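You operate a simulated robot arm through the tools that you are given. There is no shell and no other tool.

The job below is to be done with a simulated robot arm. You get a single attempt, and the scene is never put back.

## Task
Put things in order on the island top. At the end: the white milk bottle stands where the purple melt pot stood; the purple melt pot from the island top is on the small board; the pepper mill stands on top of the yellow round cheese; the clear glass with a red band stands where the white milk bottle stood; whatever was shut is shut again. Leave all else as you found it, and nothing knocked over. Set down upright: melt pot.

The check looks at the end state, three seconds after you hand in, the way a careful person would. Anything else that was tipped, shoved, dropped, spilled or broken makes it a failure.

## Robot
A 7-joint arm with a two-finger parallel gripper, fixed in place. Base frame: the origin is at the foot of the arm, x ahead of it, y to its left, z up; the work surface is at about z = 0. Readings come in mm, degrees, newtons and seconds.
With the tool pointing down near the work surface it reaches from about 240 to 620 mm from the base axis. Its first joint turns from -66.0 to 66.0 degrees. Payload 2.6 kg.
The TCP is the grasp point between the finger pads, 30 mm short of the fingertips. In the tool frame z runs along the fingers and y along their closing line. The gripper opens to 94 mm. The fingers are 28 mm wide and 10 mm thick; the gripper's body (50 by 96 mm) begins 55 mm behind the TCP.
Orientation is told as [roll, pitch, yaw] about the base's x, y, z axes, in that order, counted from this pose: with the fingers straight down and closing along the base's y, the tool's x points along the base's -x, its y along +y and its z along -z.

## Interface
- The arm moves only by the tool play_rows. Its argument "series" is a list of rows, each an object of numbers (a shift or turn left out is 0, a gripper value left out holds the last): "dx", "dy", "dz": the shift along the tool's x, y, z in m; "rx", "ry", "rz": the turn, a rotation vector about the tool's x, y, z in degrees. In form: [{"dx": .., "dy": .., "dz": .., "rx": .., "ry": .., "rz": ..}, ...]. A call has 1 to 20 rows; each row shifts and turns the commanded pose from where the row before left it, along the tool's axes as they then stand. "fingers" is the opening, from 0 (shut) to 1 (fully open), set as the call begins (left out, the last holds). Each row takes 0.2 s and may step no farther than 50 mm and 8.6 degrees from the row before; otherwise, or with a gripper value out of range, the whole call is refused. A pose out of reach is approached as far as the arm can. The call stops where the force on the tool passes 40 N (or 10 N more than at its start, if that is more) or the arm is blocked; 0.2 s more then pass. Each finger travels about 72 mm/s and halts on what it meets, pressing with about 42 N; the grip force reading is that of the motor and also rises with nothing between the fingers. The clock runs only during rows and for 0.2 s after the last one: add rows that do not move to give the fingers time. It gives the time, the measured TCP pose, the force on the tool (base axes), the opening and the grip force at its end, in the units of the frame above (readings bear some noise), with the torque about the TCP (base axes, N m) and any sound that the robot's microphone picked up.
- Cameras (640 x 400 px; columns grow to the right, rows downward): "scene" is fixed at [29.5, 427.8, 557]; the picture's right is [-0.83, -0.56, 0.00], its down [-0.35, 0.52, -0.78] and it looks along [0.44, -0.64, -0.63] (base axes); focal length 285 px, centre (320, 200). "wrist" rides on the gripper at [76, 14, -103] in the tool frame; the picture's right is [-0.18, 0.98, 0.00], its down [-0.75, -0.14, -0.64] and it looks along [-0.63, -0.12, 0.77] (tool axes); focal length 243 px, centre (320, 200). There is no depth. A picture from a camera that has moved, and an enlarged one, comes with that camera's place and axes in the base frame and with its lens.
- camera(camera): a new picture of that camera. It takes no simulated time.
- zoom(camera, box): a new picture of the part [left, top, right, bottom] of that camera's present view, enlarged. It takes no simulated time.
- hand_in(): hands the job in; it is judged then, once.

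Places have to be worked out from the pictures, the camera data and where the tool is seen. Open the gripper and draw the arm clear of the work before you hand the job in, unless the task says otherwise.

The tools are called after "Emit:" as a command line: name --argument value ..., lists and objects as JSON in quotes. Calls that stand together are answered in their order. play_rows: Moves the arm, as the interface text tells. Its arguments: {"type":"object","properties":{"series":{"type":"array"},"fingers":{"type":"number"}},"required":["series"]} The other tools are called the same way: camera (camera) takes a picture; zoom (camera, box) takes an enlarged picture of a part of a camera's view; hand_in () hands the job in.

At the start:

```text
time_s: 0.0
tcp_pos: [387.2, -65.4, 345.8]
orientation: [0.0, 0.0, 0.0]
ft_force: [-0.3, 0.0, 0.1]
moment: [0.03, -0.02, 0.04]
width: 93.7
finger_force: 0.0
```

scene: 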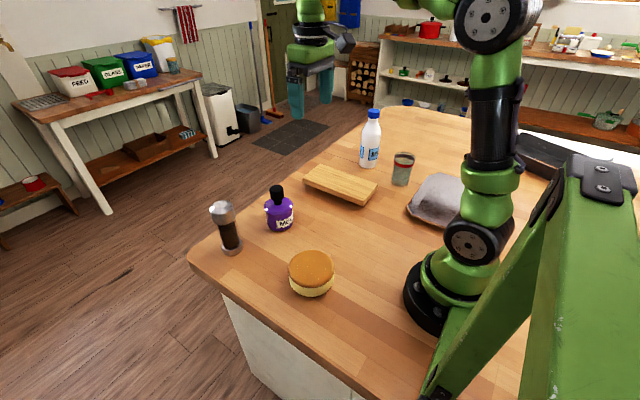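
wrist: 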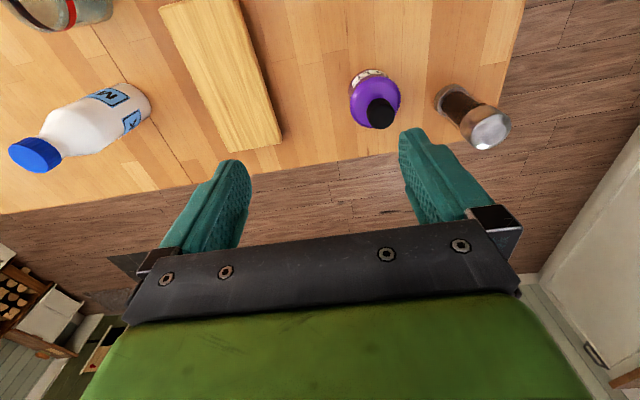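

I'll start by looking closely at both views to locate every object.

Emit:
zoom --camera "scene" --box '[180, 90, 500, 310]'

Emit:
zoom --camera "scene" --box '[190, 170, 350, 310]'

Emit:
zoom --camera "scene" --box '[290, 90, 490, 240]'

Emit:
zoom --camera "wrist" --box '[0, 0, 640, 240]'

```text
1.82 times, centred on (340, 200) of scene
camera zoom: at [29.5, 427.8, 557.0], right [-0.83, -0.56, 0.0], down [-0.35, 0.52, -0.78], along [0.44, -0.64, -0.63], focal length 518 px, centre (284, 200)
```

zoom: 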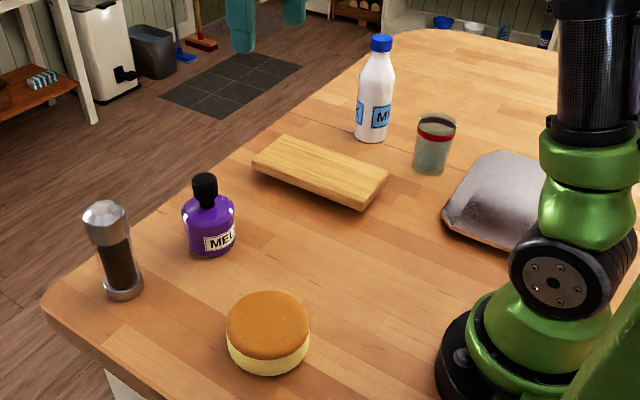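

```text
2.86 times, centred on (270, 240) of scene
camera zoom: at [29.5, 427.8, 557.0], right [-0.83, -0.56, 0.0], down [-0.35, 0.52, -0.78], along [0.44, -0.64, -0.63], focal length 814 px, centre (463, 86)
```

zoom: 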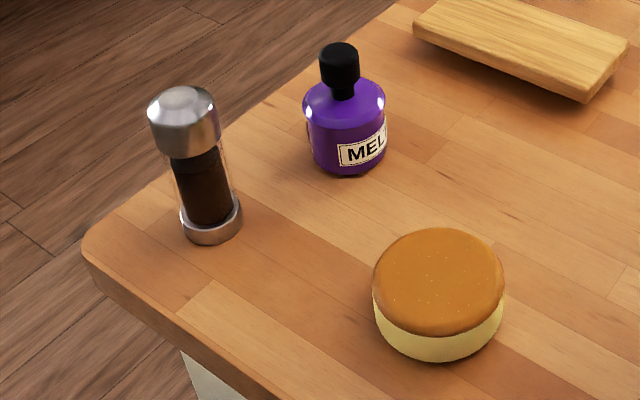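

```text
2.67 times, centred on (390, 165) of scene
camera zoom: at [29.5, 427.8, 557.0], right [-0.83, -0.56, 0.0], down [-0.35, 0.52, -0.78], along [0.44, -0.64, -0.63], focal length 760 px, centre (133, 293)
```

zoom: 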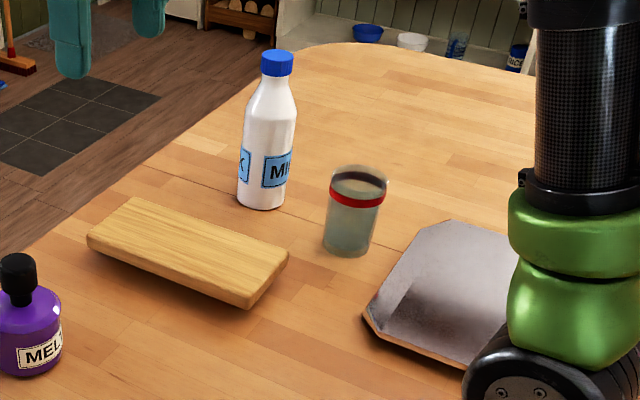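

```text
1.00 times, centred on (320, 120) of wrist (not enlarged: the box is as wide or as high as the picture)
camera zoom: at [309.3, -50.5, 451.1], right [0.18, 0.98, 0.0], down [0.75, -0.14, 0.64], along [0.63, -0.12, -0.77], focal length 243 px, centre (320, 280)
```

zoom: 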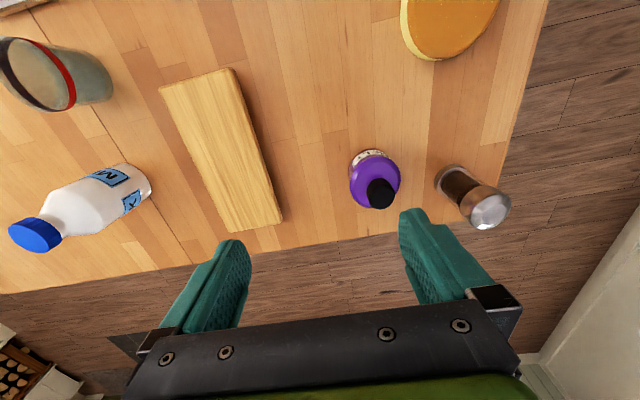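

The bottle, glass, board, pot, mill and cheese are all visible. From the scene view I estimate the mill at about (487,151), the cheese at (270,108), the pot at (445,15), the board centre at (400,-237), the milk at (385,-410) and the glass at (241,-366). I'll hover high above the mill to check its place with the wrist camera.

Emit:
play_rows --series '[{"dx": -0.0125, "dy": 0.027, "dz": 0.0}, {"dx": -0.0125, "dy": 0.027, "dz": 0.0}, {"dx": -0.0125, "dy": 0.027, "dz": 0.0}, {"dx": -0.0125, "dy": 0.027, "dz": 0.0}, {"dx": -0.0125, "dy": 0.027, "dz": 0.0}, {"dx": -0.0125, "dy": 0.027, "dz": 0.0}, {"dx": -0.0125, "dy": 0.027, "dz": 0.0}, {"dx": -0.0125, "dy": 0.027, "dz": 0.0}, {}, {}]' --fingers 1

Emit:
zoom --camera "wrist" --box '[0, 0, 640, 400]'

Emit:
camera --camera "scene"

```text
time_s: 2.2
tcp_pos: [484.6, 153.4, 345.2]
orientation: [0.0, 0.0, 0.0]
ft_force: [-0.5, 0.3, -0.5]
moment: [0.01, 0.0, 0.02]
width: 94.1
finger_force: 0.0
```

```text
1.00 times, centred on (320, 200) of wrist (not enlarged: the box is as wide or as high as the picture)
camera zoom: at [408.5, 166.8, 449.9], right [0.18, 0.98, 0.0], down [0.75, -0.14, 0.64], along [0.63, -0.12, -0.77], focal length 243 px, centre (320, 200)
```

zoom: 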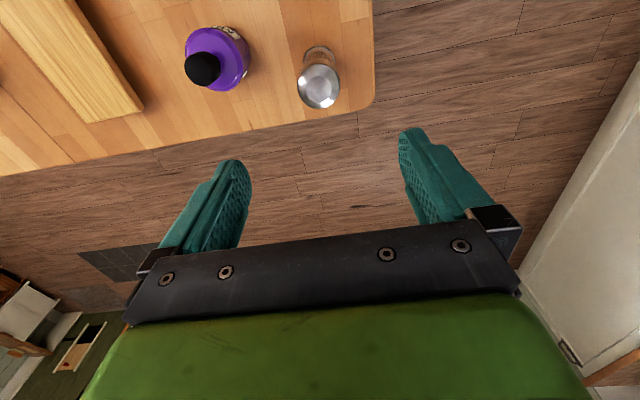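

```text
taken
```

scene: 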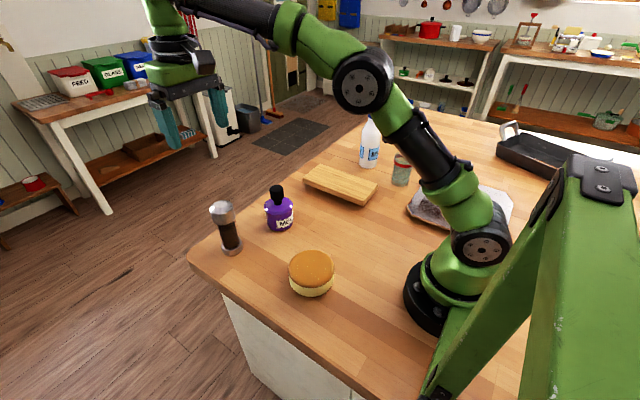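

The mill's top projects to about (488,151), which agrees with the scene estimate. I'll zoom in to measure the mill and pot shapes.

Emit:
zoom --camera "wrist" --box '[270, 20, 390, 120]'

Emit:
zoom --camera "scene" --box '[190, 185, 270, 265]'

Emit:
zoom --camera "scene" --box '[240, 170, 320, 250]'

Emit:
zoom --camera "scene" --box '[340, 95, 440, 195]'

Emit:
zoom --camera "scene" --box '[270, 235, 350, 305]'

```text
4.00 times, centred on (330, 70) of wrist
camera zoom: at [408.5, 166.8, 449.9], right [0.18, 0.98, 0.0], down [0.75, -0.14, 0.64], along [0.63, -0.12, -0.77], focal length 970 px, centre (280, 720)
```

zoom: 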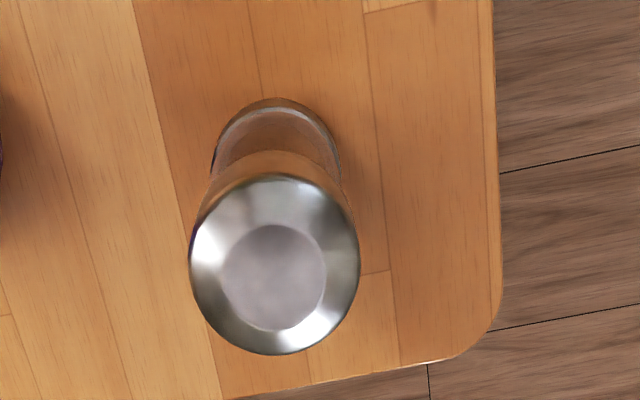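

```text
5.00 times, centred on (230, 225) of scene
camera zoom: at [29.5, 427.8, 557.0], right [-0.83, -0.56, 0.0], down [-0.35, 0.52, -0.78], along [0.44, -0.64, -0.63], focal length 1425 px, centre (770, 75)
```

zoom: 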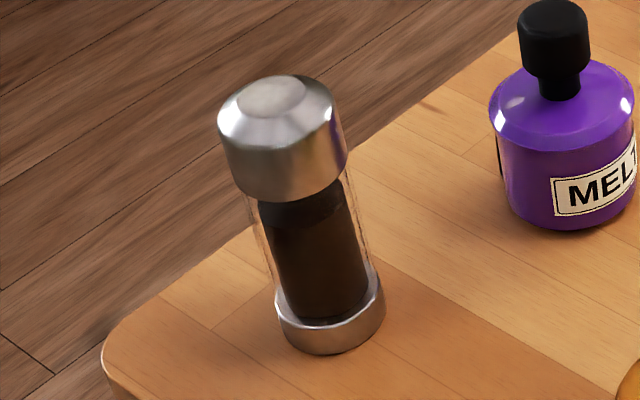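

```text
5.00 times, centred on (280, 210) of scene
camera zoom: at [29.5, 427.8, 557.0], right [-0.83, -0.56, 0.0], down [-0.35, 0.52, -0.78], along [0.44, -0.64, -0.63], focal length 1425 px, centre (520, 150)
```

zoom: 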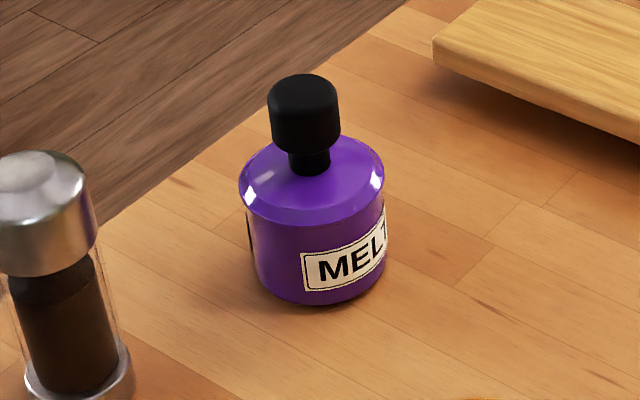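

```text
4.00 times, centred on (390, 145) of scene
camera zoom: at [29.5, 427.8, 557.0], right [-0.83, -0.56, 0.0], down [-0.35, 0.52, -0.78], along [0.44, -0.64, -0.63], focal length 1140 px, centre (40, 420)
```

zoom: 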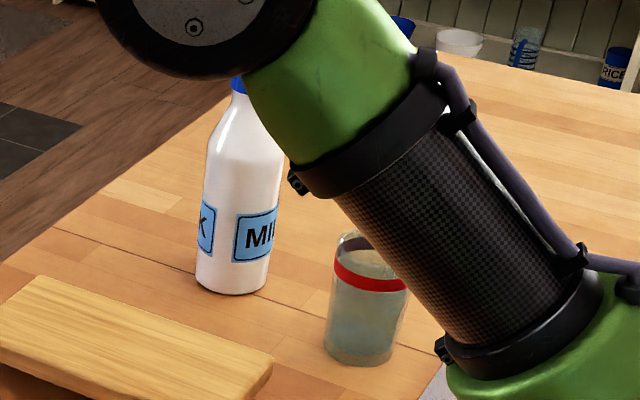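

```text
5.71 times, centred on (310, 270) of scene
camera zoom: at [29.5, 427.8, 557.0], right [-0.83, -0.56, 0.0], down [-0.35, 0.52, -0.78], along [0.44, -0.64, -0.63], focal length 1629 px, centre (377, -200)
```

zoom: 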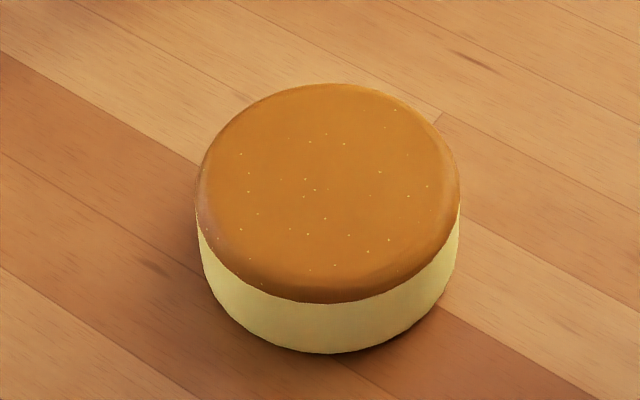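

The glass holds liquid, so it has to stay level. The mill stands at about (488,151), roughly 150 tall, with a cap about 52 wide. Next I'll hover over the cheese to fix its centre and height.

Emit:
play_rows --series '[{"dx": 0.03, "dy": -0.007}, {"dx": 0.03, "dy": -0.007}, {"dx": 0.03, "dy": -0.007}, {"dx": 0.03, "dy": -0.007}, {"dx": 0.03, "dy": -0.007}, {"dx": 0.03, "dy": -0.007}, {"dx": 0.015, "dy": -0.004}, {}, {}]'

Emit:
zoom --camera "wrist" --box '[0, 0, 640, 400]'

Emit:
zoom --camera "wrist" --box '[230, 0, 410, 112]'

```text
time_s: 4.2
tcp_pos: [291.2, 105.0, 346.1]
orientation: [0.0, -0.1, 0.0]
ft_force: [-0.9, 0.9, -0.3]
moment: [0.04, -0.01, -0.01]
width: 93.9
finger_force: 0.0
```

```text
1.00 times, centred on (320, 200) of wrist (not enlarged: the box is as wide or as high as the picture)
camera zoom: at [214.8, 119.3, 451.5], right [0.18, 0.98, 0.0], down [0.75, -0.14, 0.64], along [0.63, -0.12, -0.77], focal length 243 px, centre (320, 200)
```

zoom: 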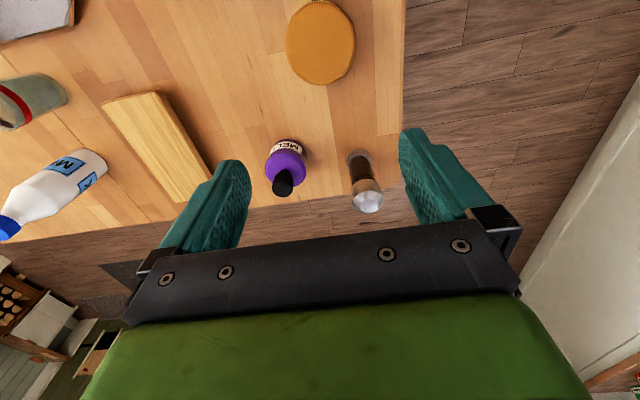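

```text
3.56 times, centred on (320, 56) of wrist
camera zoom: at [214.8, 119.3, 451.5], right [0.18, 0.98, 0.0], down [0.75, -0.14, 0.64], along [0.63, -0.12, -0.77], focal length 863 px, centre (320, 712)
```

zoom: 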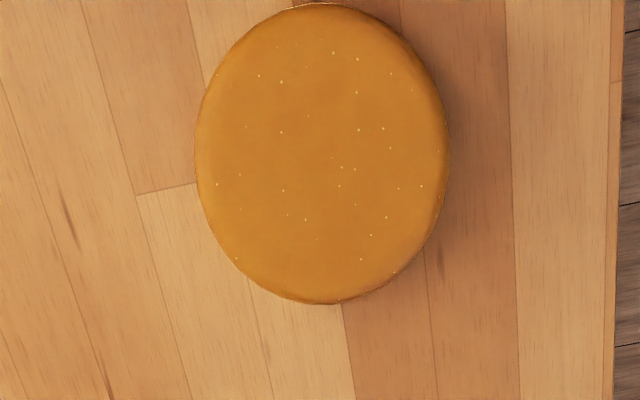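

The cheese centre is at about (270.5,108), with a top near z 33 and a diameter around 104. I'll go back above the mill and lower partway with the fingers open.

Emit:
play_rows --series '[{"dx": -0.0246, "dy": 0.0058}, {"dx": -0.0246, "dy": 0.0058}, {"dx": -0.0246, "dy": 0.0058}, {"dx": -0.0246, "dy": 0.0058}, {"dx": -0.0246, "dy": 0.0058}, {"dx": -0.0246, "dy": 0.0058}, {"dx": -0.0246, "dy": 0.0058}, {"dx": -0.0246, "dy": 0.0058}, {"dz": 0.03}, {"dz": 0.03}, {"dz": 0.03}, {"dz": 0.03}, {}, {}]'

Emit:
camera --camera "wrist"

Emit:
zoom --camera "scene" --box '[160, 90, 320, 270]'

```text
time_s: 7.2
tcp_pos: [486.8, 152.4, 228.2]
orientation: [0.0, 0.1, 0.0]
ft_force: [-0.2, -0.3, 0.9]
moment: [0.0, -0.01, -0.02]
width: 93.8
finger_force: 0.0
```

```text
taken
camera wrist: at [411.3, 166.6, 332.5], right [0.18, 0.98, 0.0], down [0.75, -0.14, 0.64], along [0.63, -0.12, -0.77], focal length 243 px, centre (320, 200)
```

wrist: 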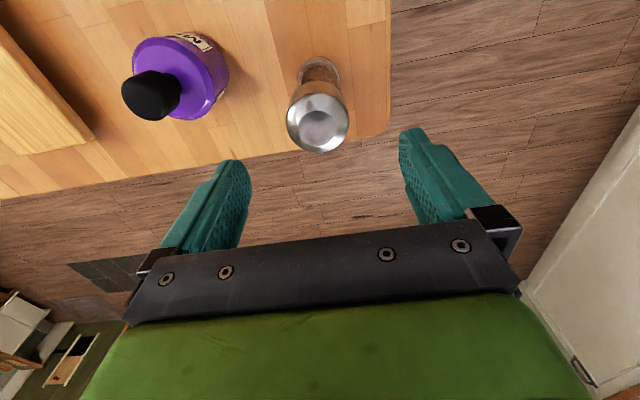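

```text
2.22 times, centred on (240, 180) of scene
camera zoom: at [29.5, 427.8, 557.0], right [-0.83, -0.56, 0.0], down [-0.35, 0.52, -0.78], along [0.44, -0.64, -0.63], focal length 634 px, centre (498, 244)
```

zoom: 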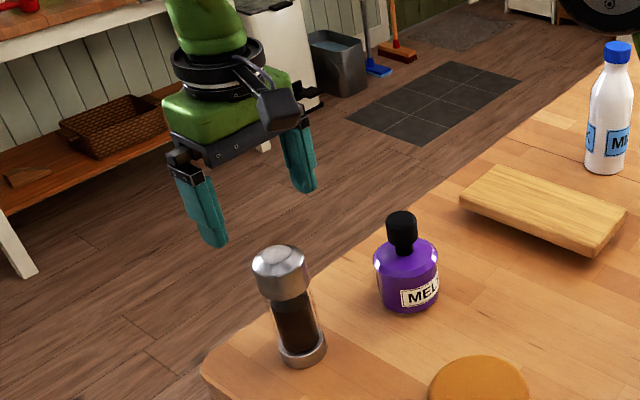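

The mill's cap sits between the fingers and the TCP is at x 487, y 152. I'll shift 2 mm and lower to z of about 122, so the pads span the cap.

Emit:
play_rows --series '[{"dx": -0.001, "dy": -0.002, "dz": 0.02}, {"dz": 0.02}, {"dz": 0.02}, {"dz": 0.02}, {"dz": 0.016}, {"dz": 0.01}, {}, {}]'

Emit:
camera --camera "wrist"

Emit:
zoom --camera "scene" --box '[180, 150, 300, 270]'

```text
time_s: 9.0
tcp_pos: [488.6, 149.7, 120.9]
orientation: [0.0, 0.0, 0.1]
ft_force: [0.4, -0.2, 0.2]
moment: [0.01, 0.03, 0.0]
width: 94.0
finger_force: 0.1
```

```text
taken
camera wrist: at [412.2, 162.7, 225.7], right [0.18, 0.98, 0.0], down [0.75, -0.14, 0.64], along [0.63, -0.12, -0.77], focal length 243 px, centre (320, 200)
```

wrist: 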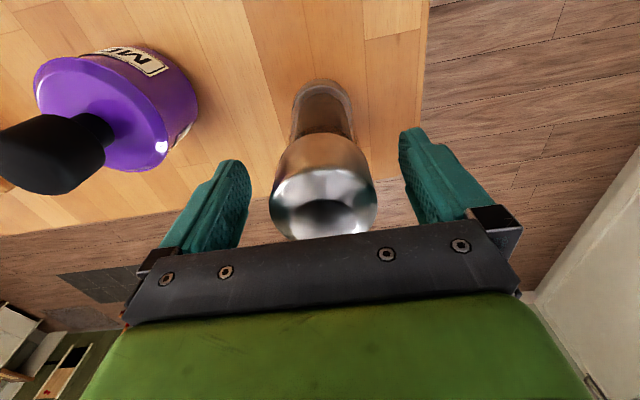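

```text
3.33 times, centred on (240, 210) of scene
camera zoom: at [29.5, 427.8, 557.0], right [-0.83, -0.56, 0.0], down [-0.35, 0.52, -0.78], along [0.44, -0.64, -0.63], focal length 950 px, centre (587, 167)
```

zoom: 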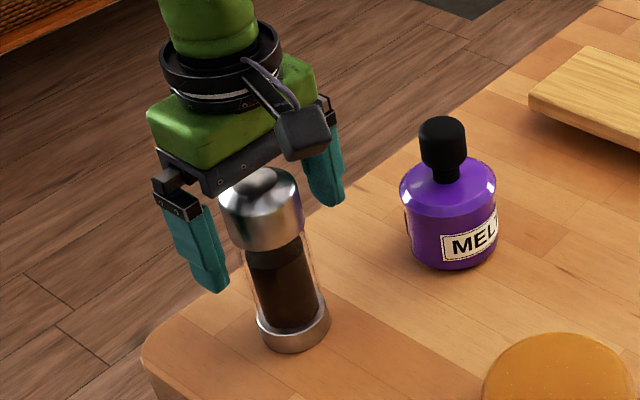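

The mill is centred between the fingers and nothing is touching. I'll close on the cap.

Emit:
play_rows --series '[{}, {}, {}, {}, {}]' --fingers 0

Emit:
camera --camera "wrist"

```text
time_s: 10.2
tcp_pos: [489.0, 149.3, 121.4]
orientation: [0.0, 0.0, -0.1]
ft_force: [-0.4, 1.2, 1.4]
moment: [0.15, 0.07, -0.03]
width: 50.1
finger_force: 42.2
```

```text
taken
camera wrist: at [412.2, 162.9, 225.9], right [0.18, 0.98, 0.0], down [0.75, -0.14, 0.64], along [0.63, -0.12, -0.77], focal length 243 px, centre (320, 200)
```

wrist: 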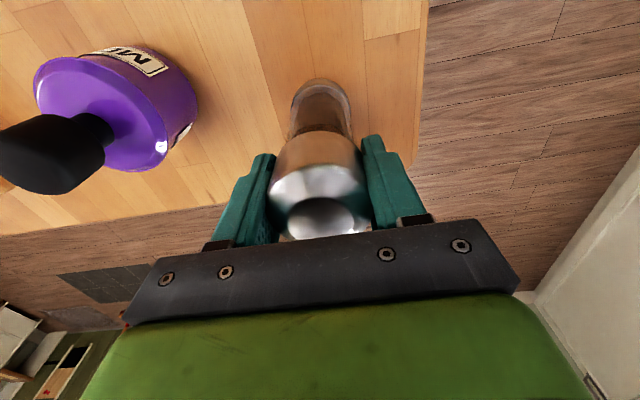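

The grip is firm at 50 mm. I'll lift gently and check the load.

Emit:
play_rows --series '[{"dz": -0.005}, {"dz": -0.01}, {"dz": -0.02}, {"dz": -0.02}, {"dz": -0.02}, {"dz": -0.02}, {"dz": -0.015}, {}, {}]'

Emit:
camera --camera "wrist"

Emit:
zoom --camera "scene" --box '[180, 110, 340, 310]'

```text
time_s: 12.2
tcp_pos: [489.4, 149.0, 230.5]
orientation: [-0.1, 0.1, 0.0]
ft_force: [-0.4, -0.1, -3.0]
moment: [0.01, 0.02, 0.01]
width: 49.5
finger_force: 42.3
```

```text
taken
camera wrist: at [412.3, 164.0, 335.6], right [0.18, 0.98, 0.0], down [0.75, -0.14, 0.64], along [0.63, -0.12, -0.77], focal length 243 px, centre (320, 200)
```

wrist: 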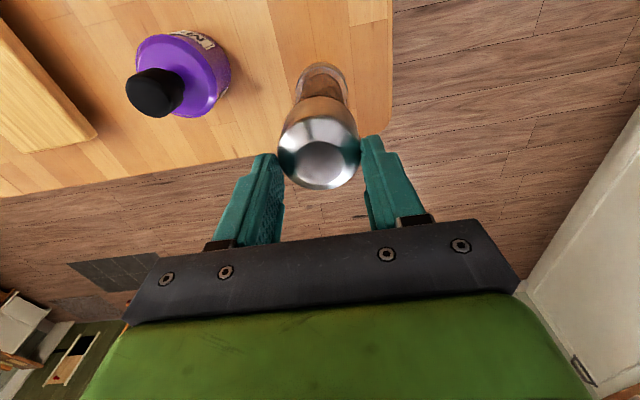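

```text
2.00 times, centred on (260, 210) of scene
camera zoom: at [29.6, 427.8, 557.0], right [-0.83, -0.56, 0.0], down [-0.36, 0.52, -0.78], along [0.44, -0.64, -0.63], focal length 570 px, centre (440, 180)
```

zoom: 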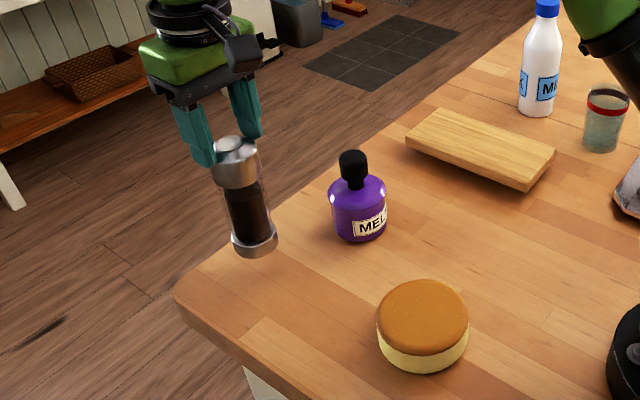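

The mill's cap now sits noticeably lower in the fingers than before, so it seems to have slipped. I'll look closely before any more time passes.

Emit:
zoom --camera "wrist" --box '[200, 40, 440, 250]'

Emit:
zoom --camera "scene" --box '[210, 130, 290, 250]'

```text
1.90 times, centred on (320, 145) of wrist
camera zoom: at [412.3, 164.0, 335.6], right [0.18, 0.98, 0.0], down [0.75, -0.14, 0.64], along [0.63, -0.12, -0.77], focal length 462 px, centre (320, 305)
```

zoom: 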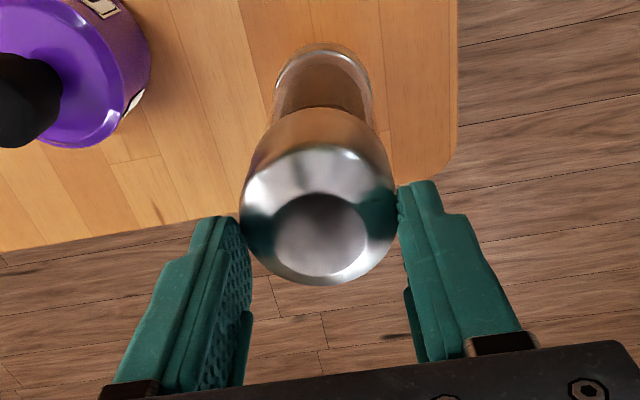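

```text
3.33 times, centred on (250, 190) of scene
camera zoom: at [29.6, 427.8, 557.0], right [-0.83, -0.56, 0.0], down [-0.36, 0.52, -0.78], along [0.44, -0.64, -0.63], focal length 950 px, centre (553, 233)
```

zoom: 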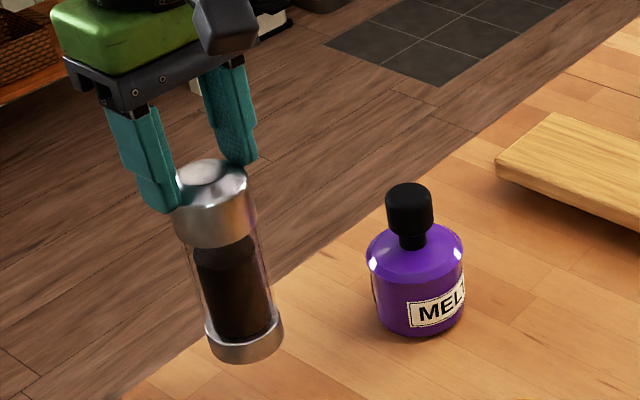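

The mill is held only by the fingertips, with its base about 57–64 mm above its original spot. I'll set it straight back down now, fast at first and then gently.

Emit:
play_rows --series '[{"dz": 0.038}, {"dz": 0.012}, {"dz": 0.004}]'

Emit:
zoom --camera "wrist" --box '[200, 40, 440, 250]'

Emit:
zoom --camera "scene" --box '[190, 130, 270, 270]'

```text
time_s: 13.0
tcp_pos: [487.4, 151.3, 177.4]
orientation: [-0.1, 0.1, -0.1]
ft_force: [-0.7, -0.5, -2.6]
moment: [-0.02, -0.02, -0.03]
width: 49.4
finger_force: 41.7
```

```text
1.90 times, centred on (320, 145) of wrist
camera zoom: at [410.7, 165.2, 281.6], right [0.18, 0.98, 0.0], down [0.75, -0.14, 0.64], along [0.63, -0.12, -0.77], focal length 462 px, centre (320, 305)
```

zoom: 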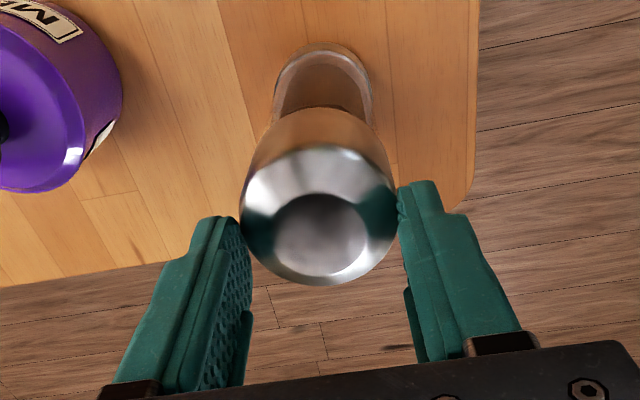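

```text
2.86 times, centred on (230, 200) of scene
camera zoom: at [29.6, 427.8, 557.0], right [-0.83, -0.56, 0.0], down [-0.36, 0.52, -0.78], along [0.44, -0.64, -0.63], focal length 814 px, centre (577, 200)
```

zoom: 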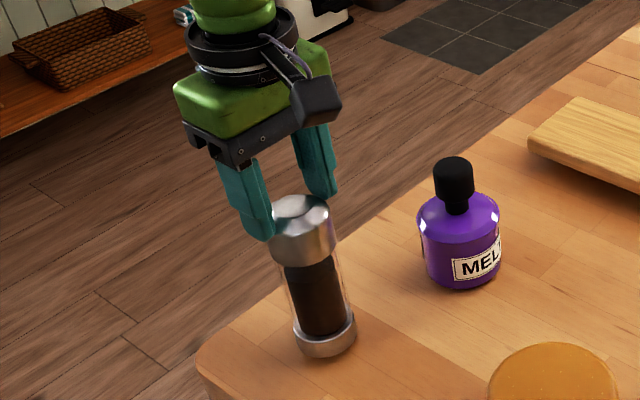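

The cap has not moved in the fingers during this descent, so the grip is holding now. The base image matches its original pixels, so the mill is back on the table or nearly. I'll press down 2 mm to confirm contact and feel the friction.

Emit:
play_rows --series '[{"dz": 0.002}, {}]'

Emit:
zoom --camera "wrist" --box '[200, 40, 440, 250]'

Emit:
zoom --camera "scene" --box '[190, 170, 270, 270]'

```text
time_s: 13.6
tcp_pos: [487.7, 150.3, 174.2]
orientation: [0.0, -0.1, 0.1]
ft_force: [0.5, -0.1, -2.3]
moment: [0.01, -0.01, 0.03]
width: 49.3
finger_force: 42.1
```

```text
1.90 times, centred on (320, 145) of wrist
camera zoom: at [411.0, 164.7, 279.1], right [0.18, 0.98, 0.0], down [0.75, -0.14, 0.64], along [0.63, -0.12, -0.77], focal length 462 px, centre (320, 305)
```

zoom: 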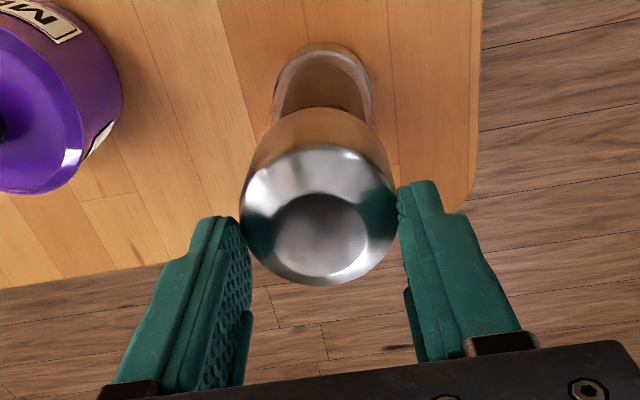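

```text
4.00 times, centred on (230, 220) of scene
camera zoom: at [29.6, 427.8, 557.0], right [-0.83, -0.56, 0.0], down [-0.36, 0.52, -0.78], along [0.44, -0.64, -0.63], focal length 1140 px, centre (680, 120)
```

zoom: 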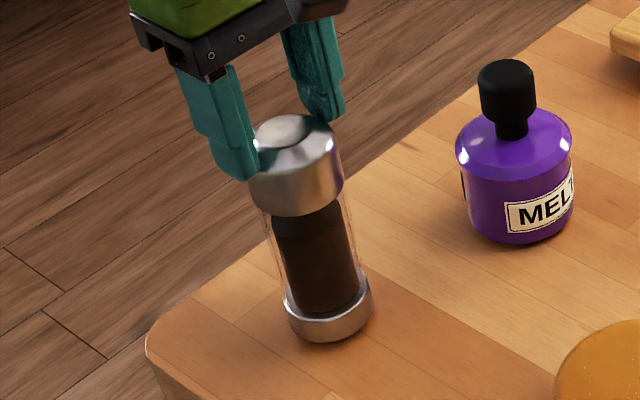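

The mill still hangs at about -2.3 N, so it is roughly 1–2 mm above the table. I'll creep down until the load transfers.

Emit:
play_rows --series '[{"dz": 0.001}, {"dz": 0.001}, {"dz": 0.001}, {}]'

```text
time_s: 14.6
tcp_pos: [487.7, 149.5, 171.8]
orientation: [0.0, 0.0, 0.0]
ft_force: [0.1, 0.9, -2.0]
moment: [-0.05, -0.01, 0.0]
width: 49.6
finger_force: 41.5
```

Emit:
play_rows --series '[{"dz": 0.001}, {"dz": 0.001}, {"dz": 0.001}, {}]'

Emit:
zoom --camera "wrist" --box '[200, 40, 440, 250]'

Emit:
zoom --camera "scene" --box '[190, 185, 270, 265]'

```text
time_s: 15.6
tcp_pos: [487.6, 149.1, 167.5]
orientation: [0.0, 0.1, -0.1]
ft_force: [-0.5, -0.1, -2.1]
moment: [-0.02, 0.01, -0.02]
width: 49.6
finger_force: 41.8
```

```text
1.90 times, centred on (320, 145) of wrist
camera zoom: at [411.9, 163.5, 272.5], right [0.18, 0.98, 0.0], down [0.75, -0.14, 0.64], along [0.63, -0.12, -0.77], focal length 462 px, centre (320, 305)
```

zoom: 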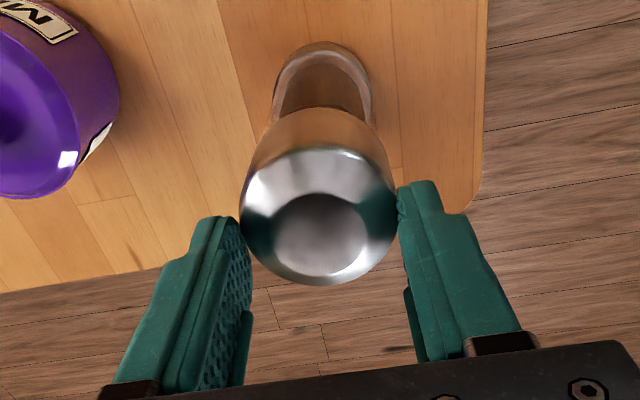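

```text
5.00 times, centred on (230, 225) of scene
camera zoom: at [29.6, 427.8, 557.0], right [-0.83, -0.56, 0.0], down [-0.36, 0.52, -0.78], along [0.44, -0.64, -0.63], focal length 1425 px, centre (770, 75)
```

zoom: 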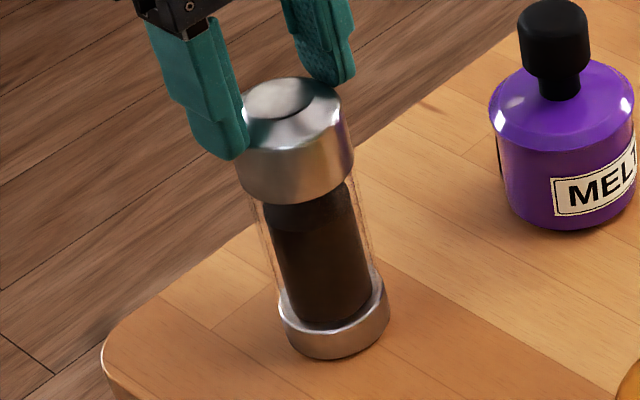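

The load is still about -2 N with the grip unchanged. I'll keep creeping down in 1 mm steps until it comes off.

Emit:
play_rows --series '[{"dz": 0.001}, {"dz": 0.001}, {}]'

Emit:
zoom --camera "scene" --box '[190, 185, 270, 265]'

Emit:
zoom --camera "wrist" --box '[260, 20, 380, 140]'

```text
time_s: 16.4
tcp_pos: [488.8, 149.8, 168.0]
orientation: [0.0, -0.1, -0.1]
ft_force: [-2.5, 0.2, 8.6]
moment: [-0.42, 0.35, -0.02]
width: 49.3
finger_force: 42.1
```

```text
5.00 times, centred on (230, 225) of scene
camera zoom: at [29.5, 427.7, 557.0], right [-0.83, -0.56, 0.0], down [-0.35, 0.52, -0.78], along [0.44, -0.64, -0.63], focal length 1425 px, centre (770, 75)
```

zoom: 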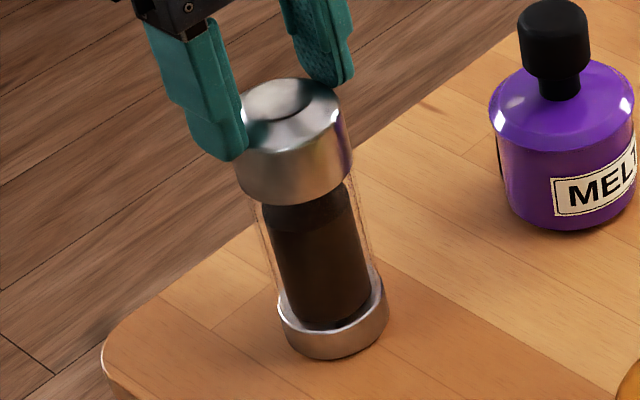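

```text
3.33 times, centred on (320, 80) of wrist
camera zoom: at [411.9, 164.0, 271.9], right [0.18, 0.98, 0.0], down [0.75, -0.14, 0.64], along [0.63, -0.12, -0.77], focal length 809 px, centre (320, 600)
```

zoom: 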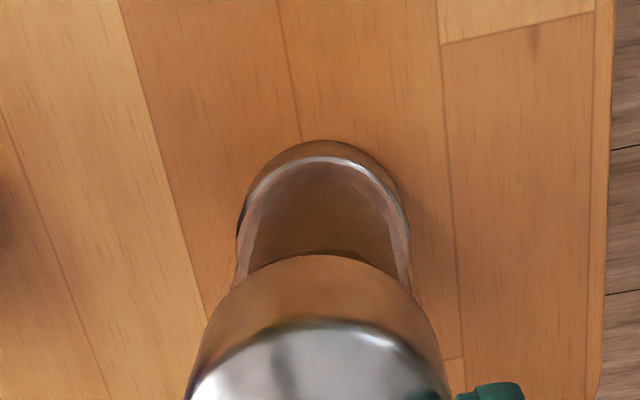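

The mill is now on the table at +8.6 N, and the pad friction held at least 11 N. I'll relax the press slightly and open to re-grip.

Emit:
play_rows --series '[{"dz": -0.0007}, {}]'

Emit:
play_rows --series '[{}, {}, {}, {}, {}]' --fingers 1

Emit:
zoom --camera "scene" --box '[190, 185, 270, 265]'

Emit:
zoom --camera "wrist" --box '[200, 40, 440, 250]'

```text
time_s: 17.0
tcp_pos: [487.6, 149.2, 167.4]
orientation: [0.0, -0.1, -0.1]
ft_force: [2.1, 1.1, 6.7]
moment: [0.0, -0.25, 0.01]
width: 49.4
finger_force: 42.4
```

```text
time_s: 18.2
tcp_pos: [489.0, 149.1, 167.6]
orientation: [0.1, 0.0, 0.0]
ft_force: [-0.4, -0.7, 0.3]
moment: [-0.03, 0.02, 0.01]
width: 94.2
finger_force: 0.2
```

```text
5.00 times, centred on (230, 225) of scene
camera zoom: at [29.5, 427.8, 557.0], right [-0.83, -0.56, 0.0], down [-0.35, 0.52, -0.78], along [0.44, -0.64, -0.63], focal length 1425 px, centre (770, 75)
```

zoom: 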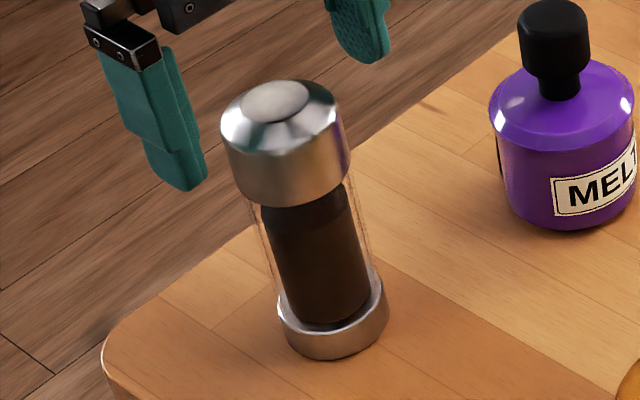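

```text
1.90 times, centred on (320, 145) of wrist
camera zoom: at [411.9, 163.7, 271.7], right [0.18, 0.98, 0.0], down [0.75, -0.14, 0.64], along [0.63, -0.12, -0.77], focal length 462 px, centre (320, 305)
```

zoom: 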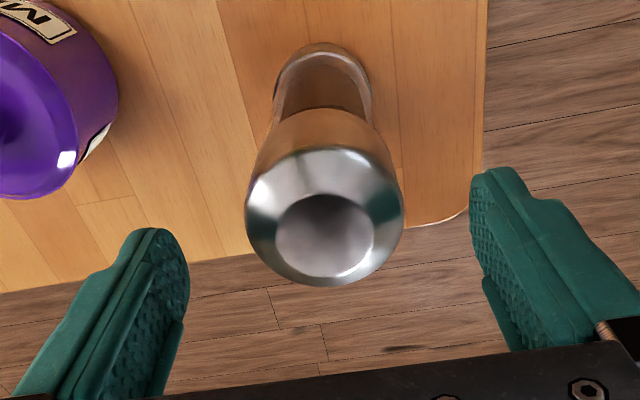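

The mill stands upright at about (487.5,150.5) and its cap top is near z 148, so last time only about 5 mm of cap was engaged. I'll lower again for a deeper grip and test it with a very slow lift.

Emit:
play_rows --series '[{"dy": 0.001, "dz": 0.015}, {"dz": 0.015}, {"dz": 0.01}, {}]'

Emit:
play_rows --series '[{}, {}, {}, {}, {}]' --fingers 0

Emit:
zoom --camera "wrist" --box '[200, 40, 440, 250]'

Emit:
zoom --camera "scene" --box '[190, 165, 270, 265]'

```text
time_s: 19.2
tcp_pos: [487.4, 151.0, 126.8]
orientation: [0.0, -0.1, 0.0]
ft_force: [0.1, -0.9, 0.5]
moment: [0.02, 0.01, 0.0]
width: 94.0
finger_force: 0.0
```

```text
time_s: 20.4
tcp_pos: [487.0, 151.2, 127.5]
orientation: [0.0, 0.0, -0.1]
ft_force: [-0.2, 1.7, -0.3]
moment: [0.11, -0.04, 0.04]
width: 50.4
finger_force: 42.1
```

```text
1.90 times, centred on (320, 145) of wrist
camera zoom: at [411.1, 165.0, 232.1], right [0.18, 0.98, 0.0], down [0.75, -0.14, 0.64], along [0.63, -0.12, -0.77], focal length 462 px, centre (320, 305)
```

zoom: 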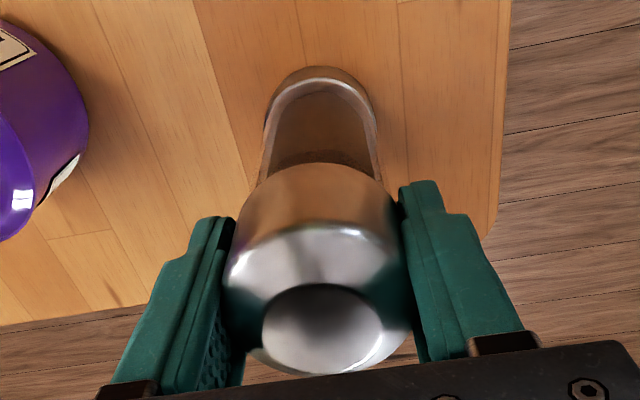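

```text
4.00 times, centred on (230, 215) of scene
camera zoom: at [29.6, 427.8, 557.0], right [-0.83, -0.56, 0.0], down [-0.35, 0.52, -0.78], along [0.44, -0.64, -0.63], focal length 1140 px, centre (680, 140)
```

zoom: 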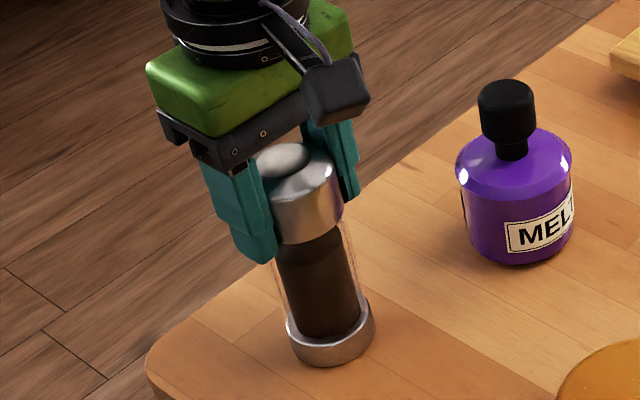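

Gripped again at TCP z of about 127. I'll lift only 4 mm, slowly, and check for slip.

Emit:
play_rows --series '[{"dz": -0.001}, {"dz": -0.001}, {"dz": -0.001}, {"dz": -0.001}, {}, {}]'

Emit:
zoom --camera "wrist" --box '[200, 40, 440, 250]'

```text
time_s: 21.8
tcp_pos: [488.1, 150.8, 132.0]
orientation: [0.0, 0.0, 0.0]
ft_force: [0.0, 0.2, -2.7]
moment: [0.0, 0.02, -0.01]
width: 50.1
finger_force: 41.8
```

```text
1.90 times, centred on (320, 145) of wrist
camera zoom: at [412.0, 164.8, 236.9], right [0.18, 0.98, 0.0], down [0.75, -0.14, 0.64], along [0.63, -0.12, -0.77], focal length 462 px, centre (320, 305)
```

zoom: 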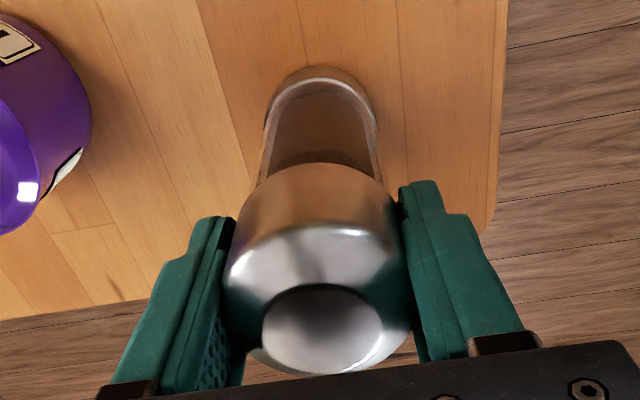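

No slip: -2.7 N load and the mill is unchanged in the hand. I'll continue upward slowly and check again.

Emit:
play_rows --series '[{"dz": -0.002}, {"dz": -0.003}, {"dz": -0.003}, {"dz": -0.003}, {"dz": -0.003}, {"dz": -0.002}, {"dz": -0.001}, {}]'

Emit:
zoom --camera "wrist" --box '[200, 40, 440, 250]'

```text
time_s: 23.6
tcp_pos: [489.3, 151.2, 148.8]
orientation: [0.1, 0.1, 0.0]
ft_force: [0.1, 0.3, -2.1]
moment: [0.02, 0.01, -0.01]
width: 50.1
finger_force: 41.8
```

```text
1.90 times, centred on (320, 145) of wrist
camera zoom: at [412.5, 165.5, 252.9], right [0.18, 0.98, 0.0], down [0.75, -0.14, 0.64], along [0.63, -0.12, -0.77], focal length 462 px, centre (320, 305)
```

zoom: 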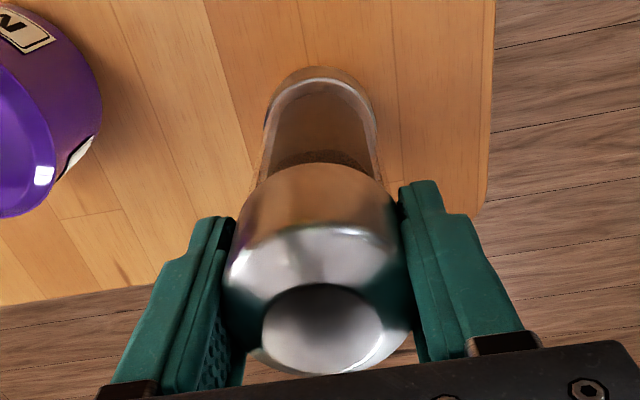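

Still no slip, so fast motion seems to have caused it. I'll keep lifting at about 20 mm/s.

Emit:
play_rows --series '[{"dz": -0.002}, {"dz": -0.003}, {"dz": -0.004}, {"dz": -0.004}, {"dz": -0.004}, {"dz": -0.004}, {"dz": -0.004}, {"dz": -0.004}, {"dz": -0.004}, {"dz": -0.004}, {"dz": -0.004}, {"dz": -0.003}, {"dz": -0.002}, {"dz": -0.001}, {}]'

Emit:
zoom --camera "wrist" --box '[200, 40, 440, 250]'

```text
time_s: 26.8
tcp_pos: [487.7, 150.9, 194.6]
orientation: [0.1, -0.1, 0.0]
ft_force: [0.0, 0.3, -2.9]
moment: [-0.01, 0.0, -0.01]
width: 50.4
finger_force: 42.0
```

```text
1.90 times, centred on (320, 145) of wrist
camera zoom: at [411.7, 165.0, 299.9], right [0.18, 0.98, 0.0], down [0.75, -0.14, 0.64], along [0.63, -0.12, -0.77], focal length 462 px, centre (320, 305)
```

zoom: 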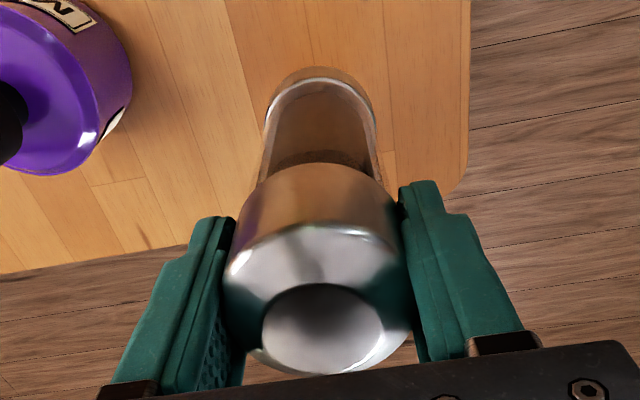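

The grip is stable and the base is about 67 mm up. Now I'll carry it slowly toward the cheese, staying level.

Emit:
play_rows --series '[{"dx": 0.003, "dy": -0.0006}, {"dx": 0.005, "dy": -0.001}, {"dx": 0.007, "dy": -0.0014}, {"dx": 0.008, "dy": -0.0016}, {"dx": 0.008, "dy": -0.0016}, {"dx": 0.008, "dy": -0.0016}, {"dx": 0.008, "dy": -0.0016}, {"dx": 0.008, "dy": -0.0016}, {"dx": 0.008, "dy": -0.0016}, {"dx": 0.008, "dy": -0.0016}, {"dx": 0.008, "dy": -0.0016}, {"dx": 0.008, "dy": -0.0016}, {"dx": 0.008, "dy": -0.0016}, {"dx": 0.008, "dy": -0.0016}, {"dx": 0.008, "dy": -0.0016}, {"dx": 0.008, "dy": -0.0016}, {"dx": 0.008, "dy": -0.0016}, {"dx": 0.007, "dy": -0.0014}, {"dx": 0.005, "dy": -0.001}, {"dx": 0.003, "dy": -0.0006}]'

Emit:
camera --camera "wrist"

Emit:
camera --camera "scene"

```text
time_s: 31.0
tcp_pos: [347.1, 122.8, 194.9]
orientation: [0.0, 0.0, -0.1]
ft_force: [0.1, 0.2, -2.8]
moment: [0.0, 0.02, -0.02]
width: 49.9
finger_force: 41.9
```

```text
taken
camera wrist: at [269.8, 136.9, 300.1], right [0.18, 0.98, 0.0], down [0.75, -0.14, 0.64], along [0.63, -0.12, -0.77], focal length 243 px, centre (320, 200)
```

wrist: 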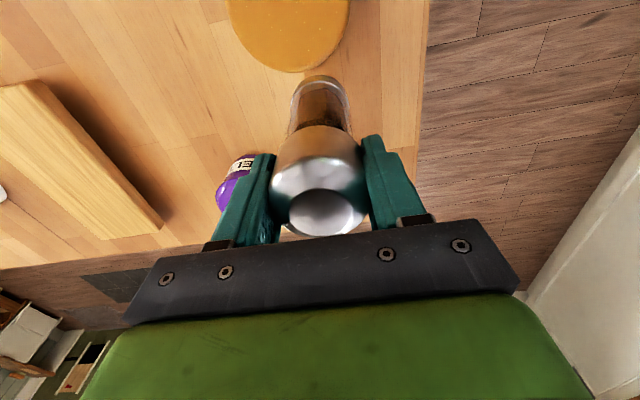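

```text
taken
```

scene: 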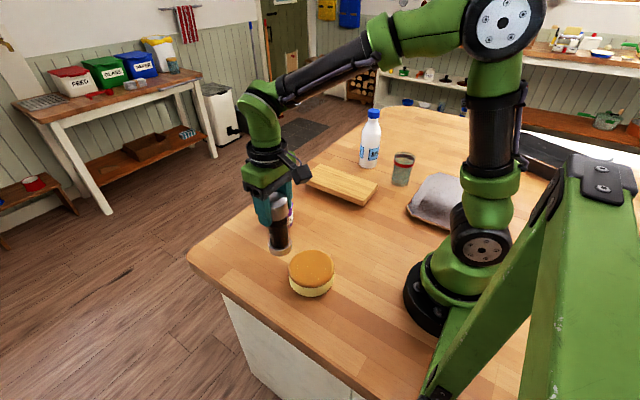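

All steady. I'll continue the remaining 74 mm until the mill is above the cheese centre.

Emit:
play_rows --series '[{"dx": 0.003, "dy": -0.0006}, {"dx": 0.005, "dy": -0.001}, {"dx": 0.007, "dy": -0.0014}, {"dx": 0.008, "dy": -0.0016}, {"dx": 0.008, "dy": -0.0016}, {"dx": 0.008, "dy": -0.0016}, {"dx": 0.008, "dy": -0.0016}, {"dx": 0.008, "dy": -0.0016}, {"dx": 0.007, "dy": -0.0014}, {"dx": 0.006, "dy": -0.0012}, {"dx": 0.004, "dy": -0.0009}, {"dx": 0.0022, "dy": -0.0005}, {}]'

Emit:
camera --camera "wrist"

Emit:
zoom --camera "scene" --box '[240, 150, 400, 310]'

```text
time_s: 33.8
tcp_pos: [271.5, 107.0, 194.7]
orientation: [0.0, 0.0, -0.1]
ft_force: [0.3, -0.4, -2.8]
moment: [-0.02, -0.02, 0.03]
width: 50.0
finger_force: 42.1
```

```text
taken
camera wrist: at [196.1, 121.4, 299.6], right [0.18, 0.98, 0.0], down [0.75, -0.14, 0.64], along [0.63, -0.12, -0.77], focal length 243 px, centre (320, 200)
```

wrist: 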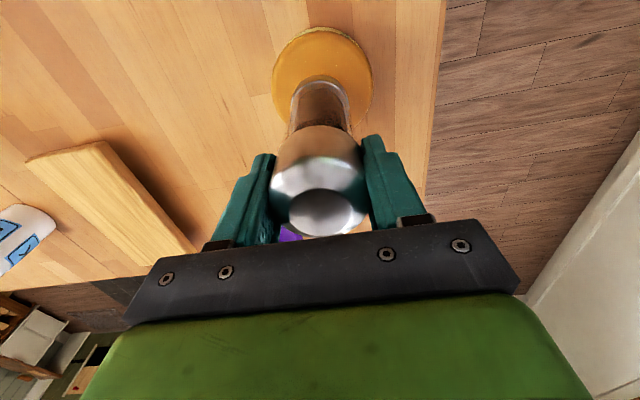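

```text
2.50 times, centred on (320, 230) of scene
camera zoom: at [29.6, 427.8, 557.0], right [-0.83, -0.56, 0.0], down [-0.35, 0.52, -0.78], along [0.44, -0.64, -0.63], focal length 713 px, centre (320, 125)
```

zoom: 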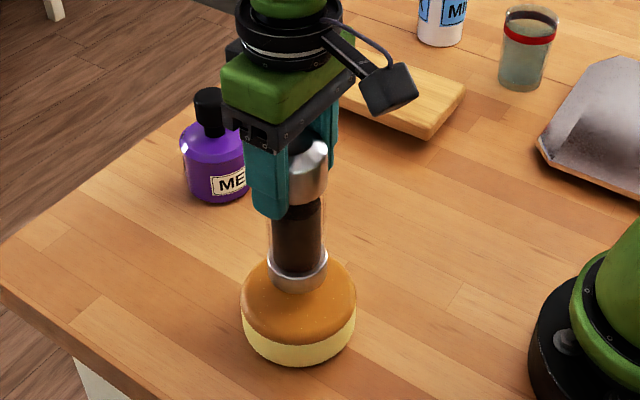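

The mill is centred over the cheese to within about 2 mm. I'll shift 1 mm and descend slowly, then creep until contact.

Emit:
play_rows --series '[{"dx": 0.0005, "dy": 0.0005, "dz": 0.002}, {"dy": 0.0005, "dz": 0.003}, {"dz": 0.004}, {"dz": 0.004}, {"dz": 0.004}, {"dz": 0.003}, {"dz": 0.002}, {"dz": 0.001}, {}]'

Emit:
zoom --camera "scene" --box '[270, 210, 350, 310]'

Emit:
zoom --camera "wrist" --box '[240, 0, 400, 150]'

```text
time_s: 35.8
tcp_pos: [272.0, 108.9, 174.2]
orientation: [0.1, 0.0, -0.2]
ft_force: [-10.6, -3.0, 25.0]
moment: [-0.41, 0.69, -0.15]
width: 50.0
finger_force: 42.4
```

```text
4.00 times, centred on (310, 260) of scene
camera zoom: at [29.5, 427.7, 557.0], right [-0.83, -0.56, 0.0], down [-0.35, 0.52, -0.78], along [0.44, -0.64, -0.63], focal length 1140 px, centre (360, -40)
```

zoom: 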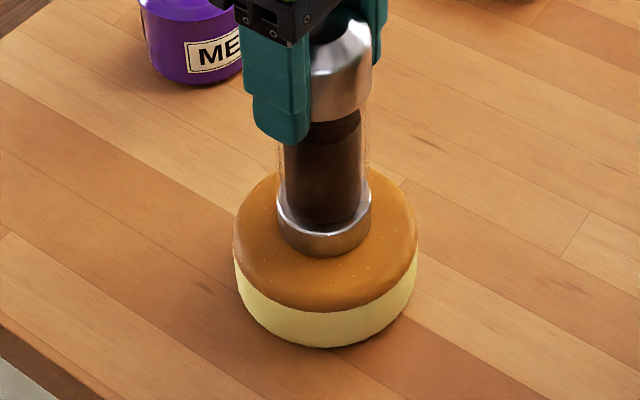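

```text
2.67 times, centred on (320, 75) of wrist
camera zoom: at [195.5, 122.6, 277.8], right [0.19, 0.98, 0.0], down [0.75, -0.14, 0.64], along [0.63, -0.12, -0.77], focal length 647 px, centre (320, 533)
```

zoom: 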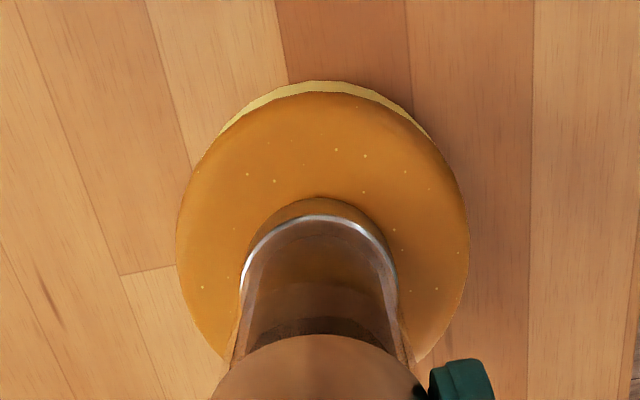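

It touched the cheese with the top near z 47, pressing 25 N, and the cheese outline hasn't moved. I'll ease up in small steps to relieve the press before releasing.

Emit:
play_rows --series '[{"dz": -0.001}, {"dz": -0.0005}, {}, {}]'

```text
time_s: 36.8
tcp_pos: [271.8, 108.2, 172.9]
orientation: [0.0, 0.1, 0.0]
ft_force: [0.5, 1.6, -1.0]
moment: [0.03, -0.2, -0.02]
width: 50.1
finger_force: 42.3
```

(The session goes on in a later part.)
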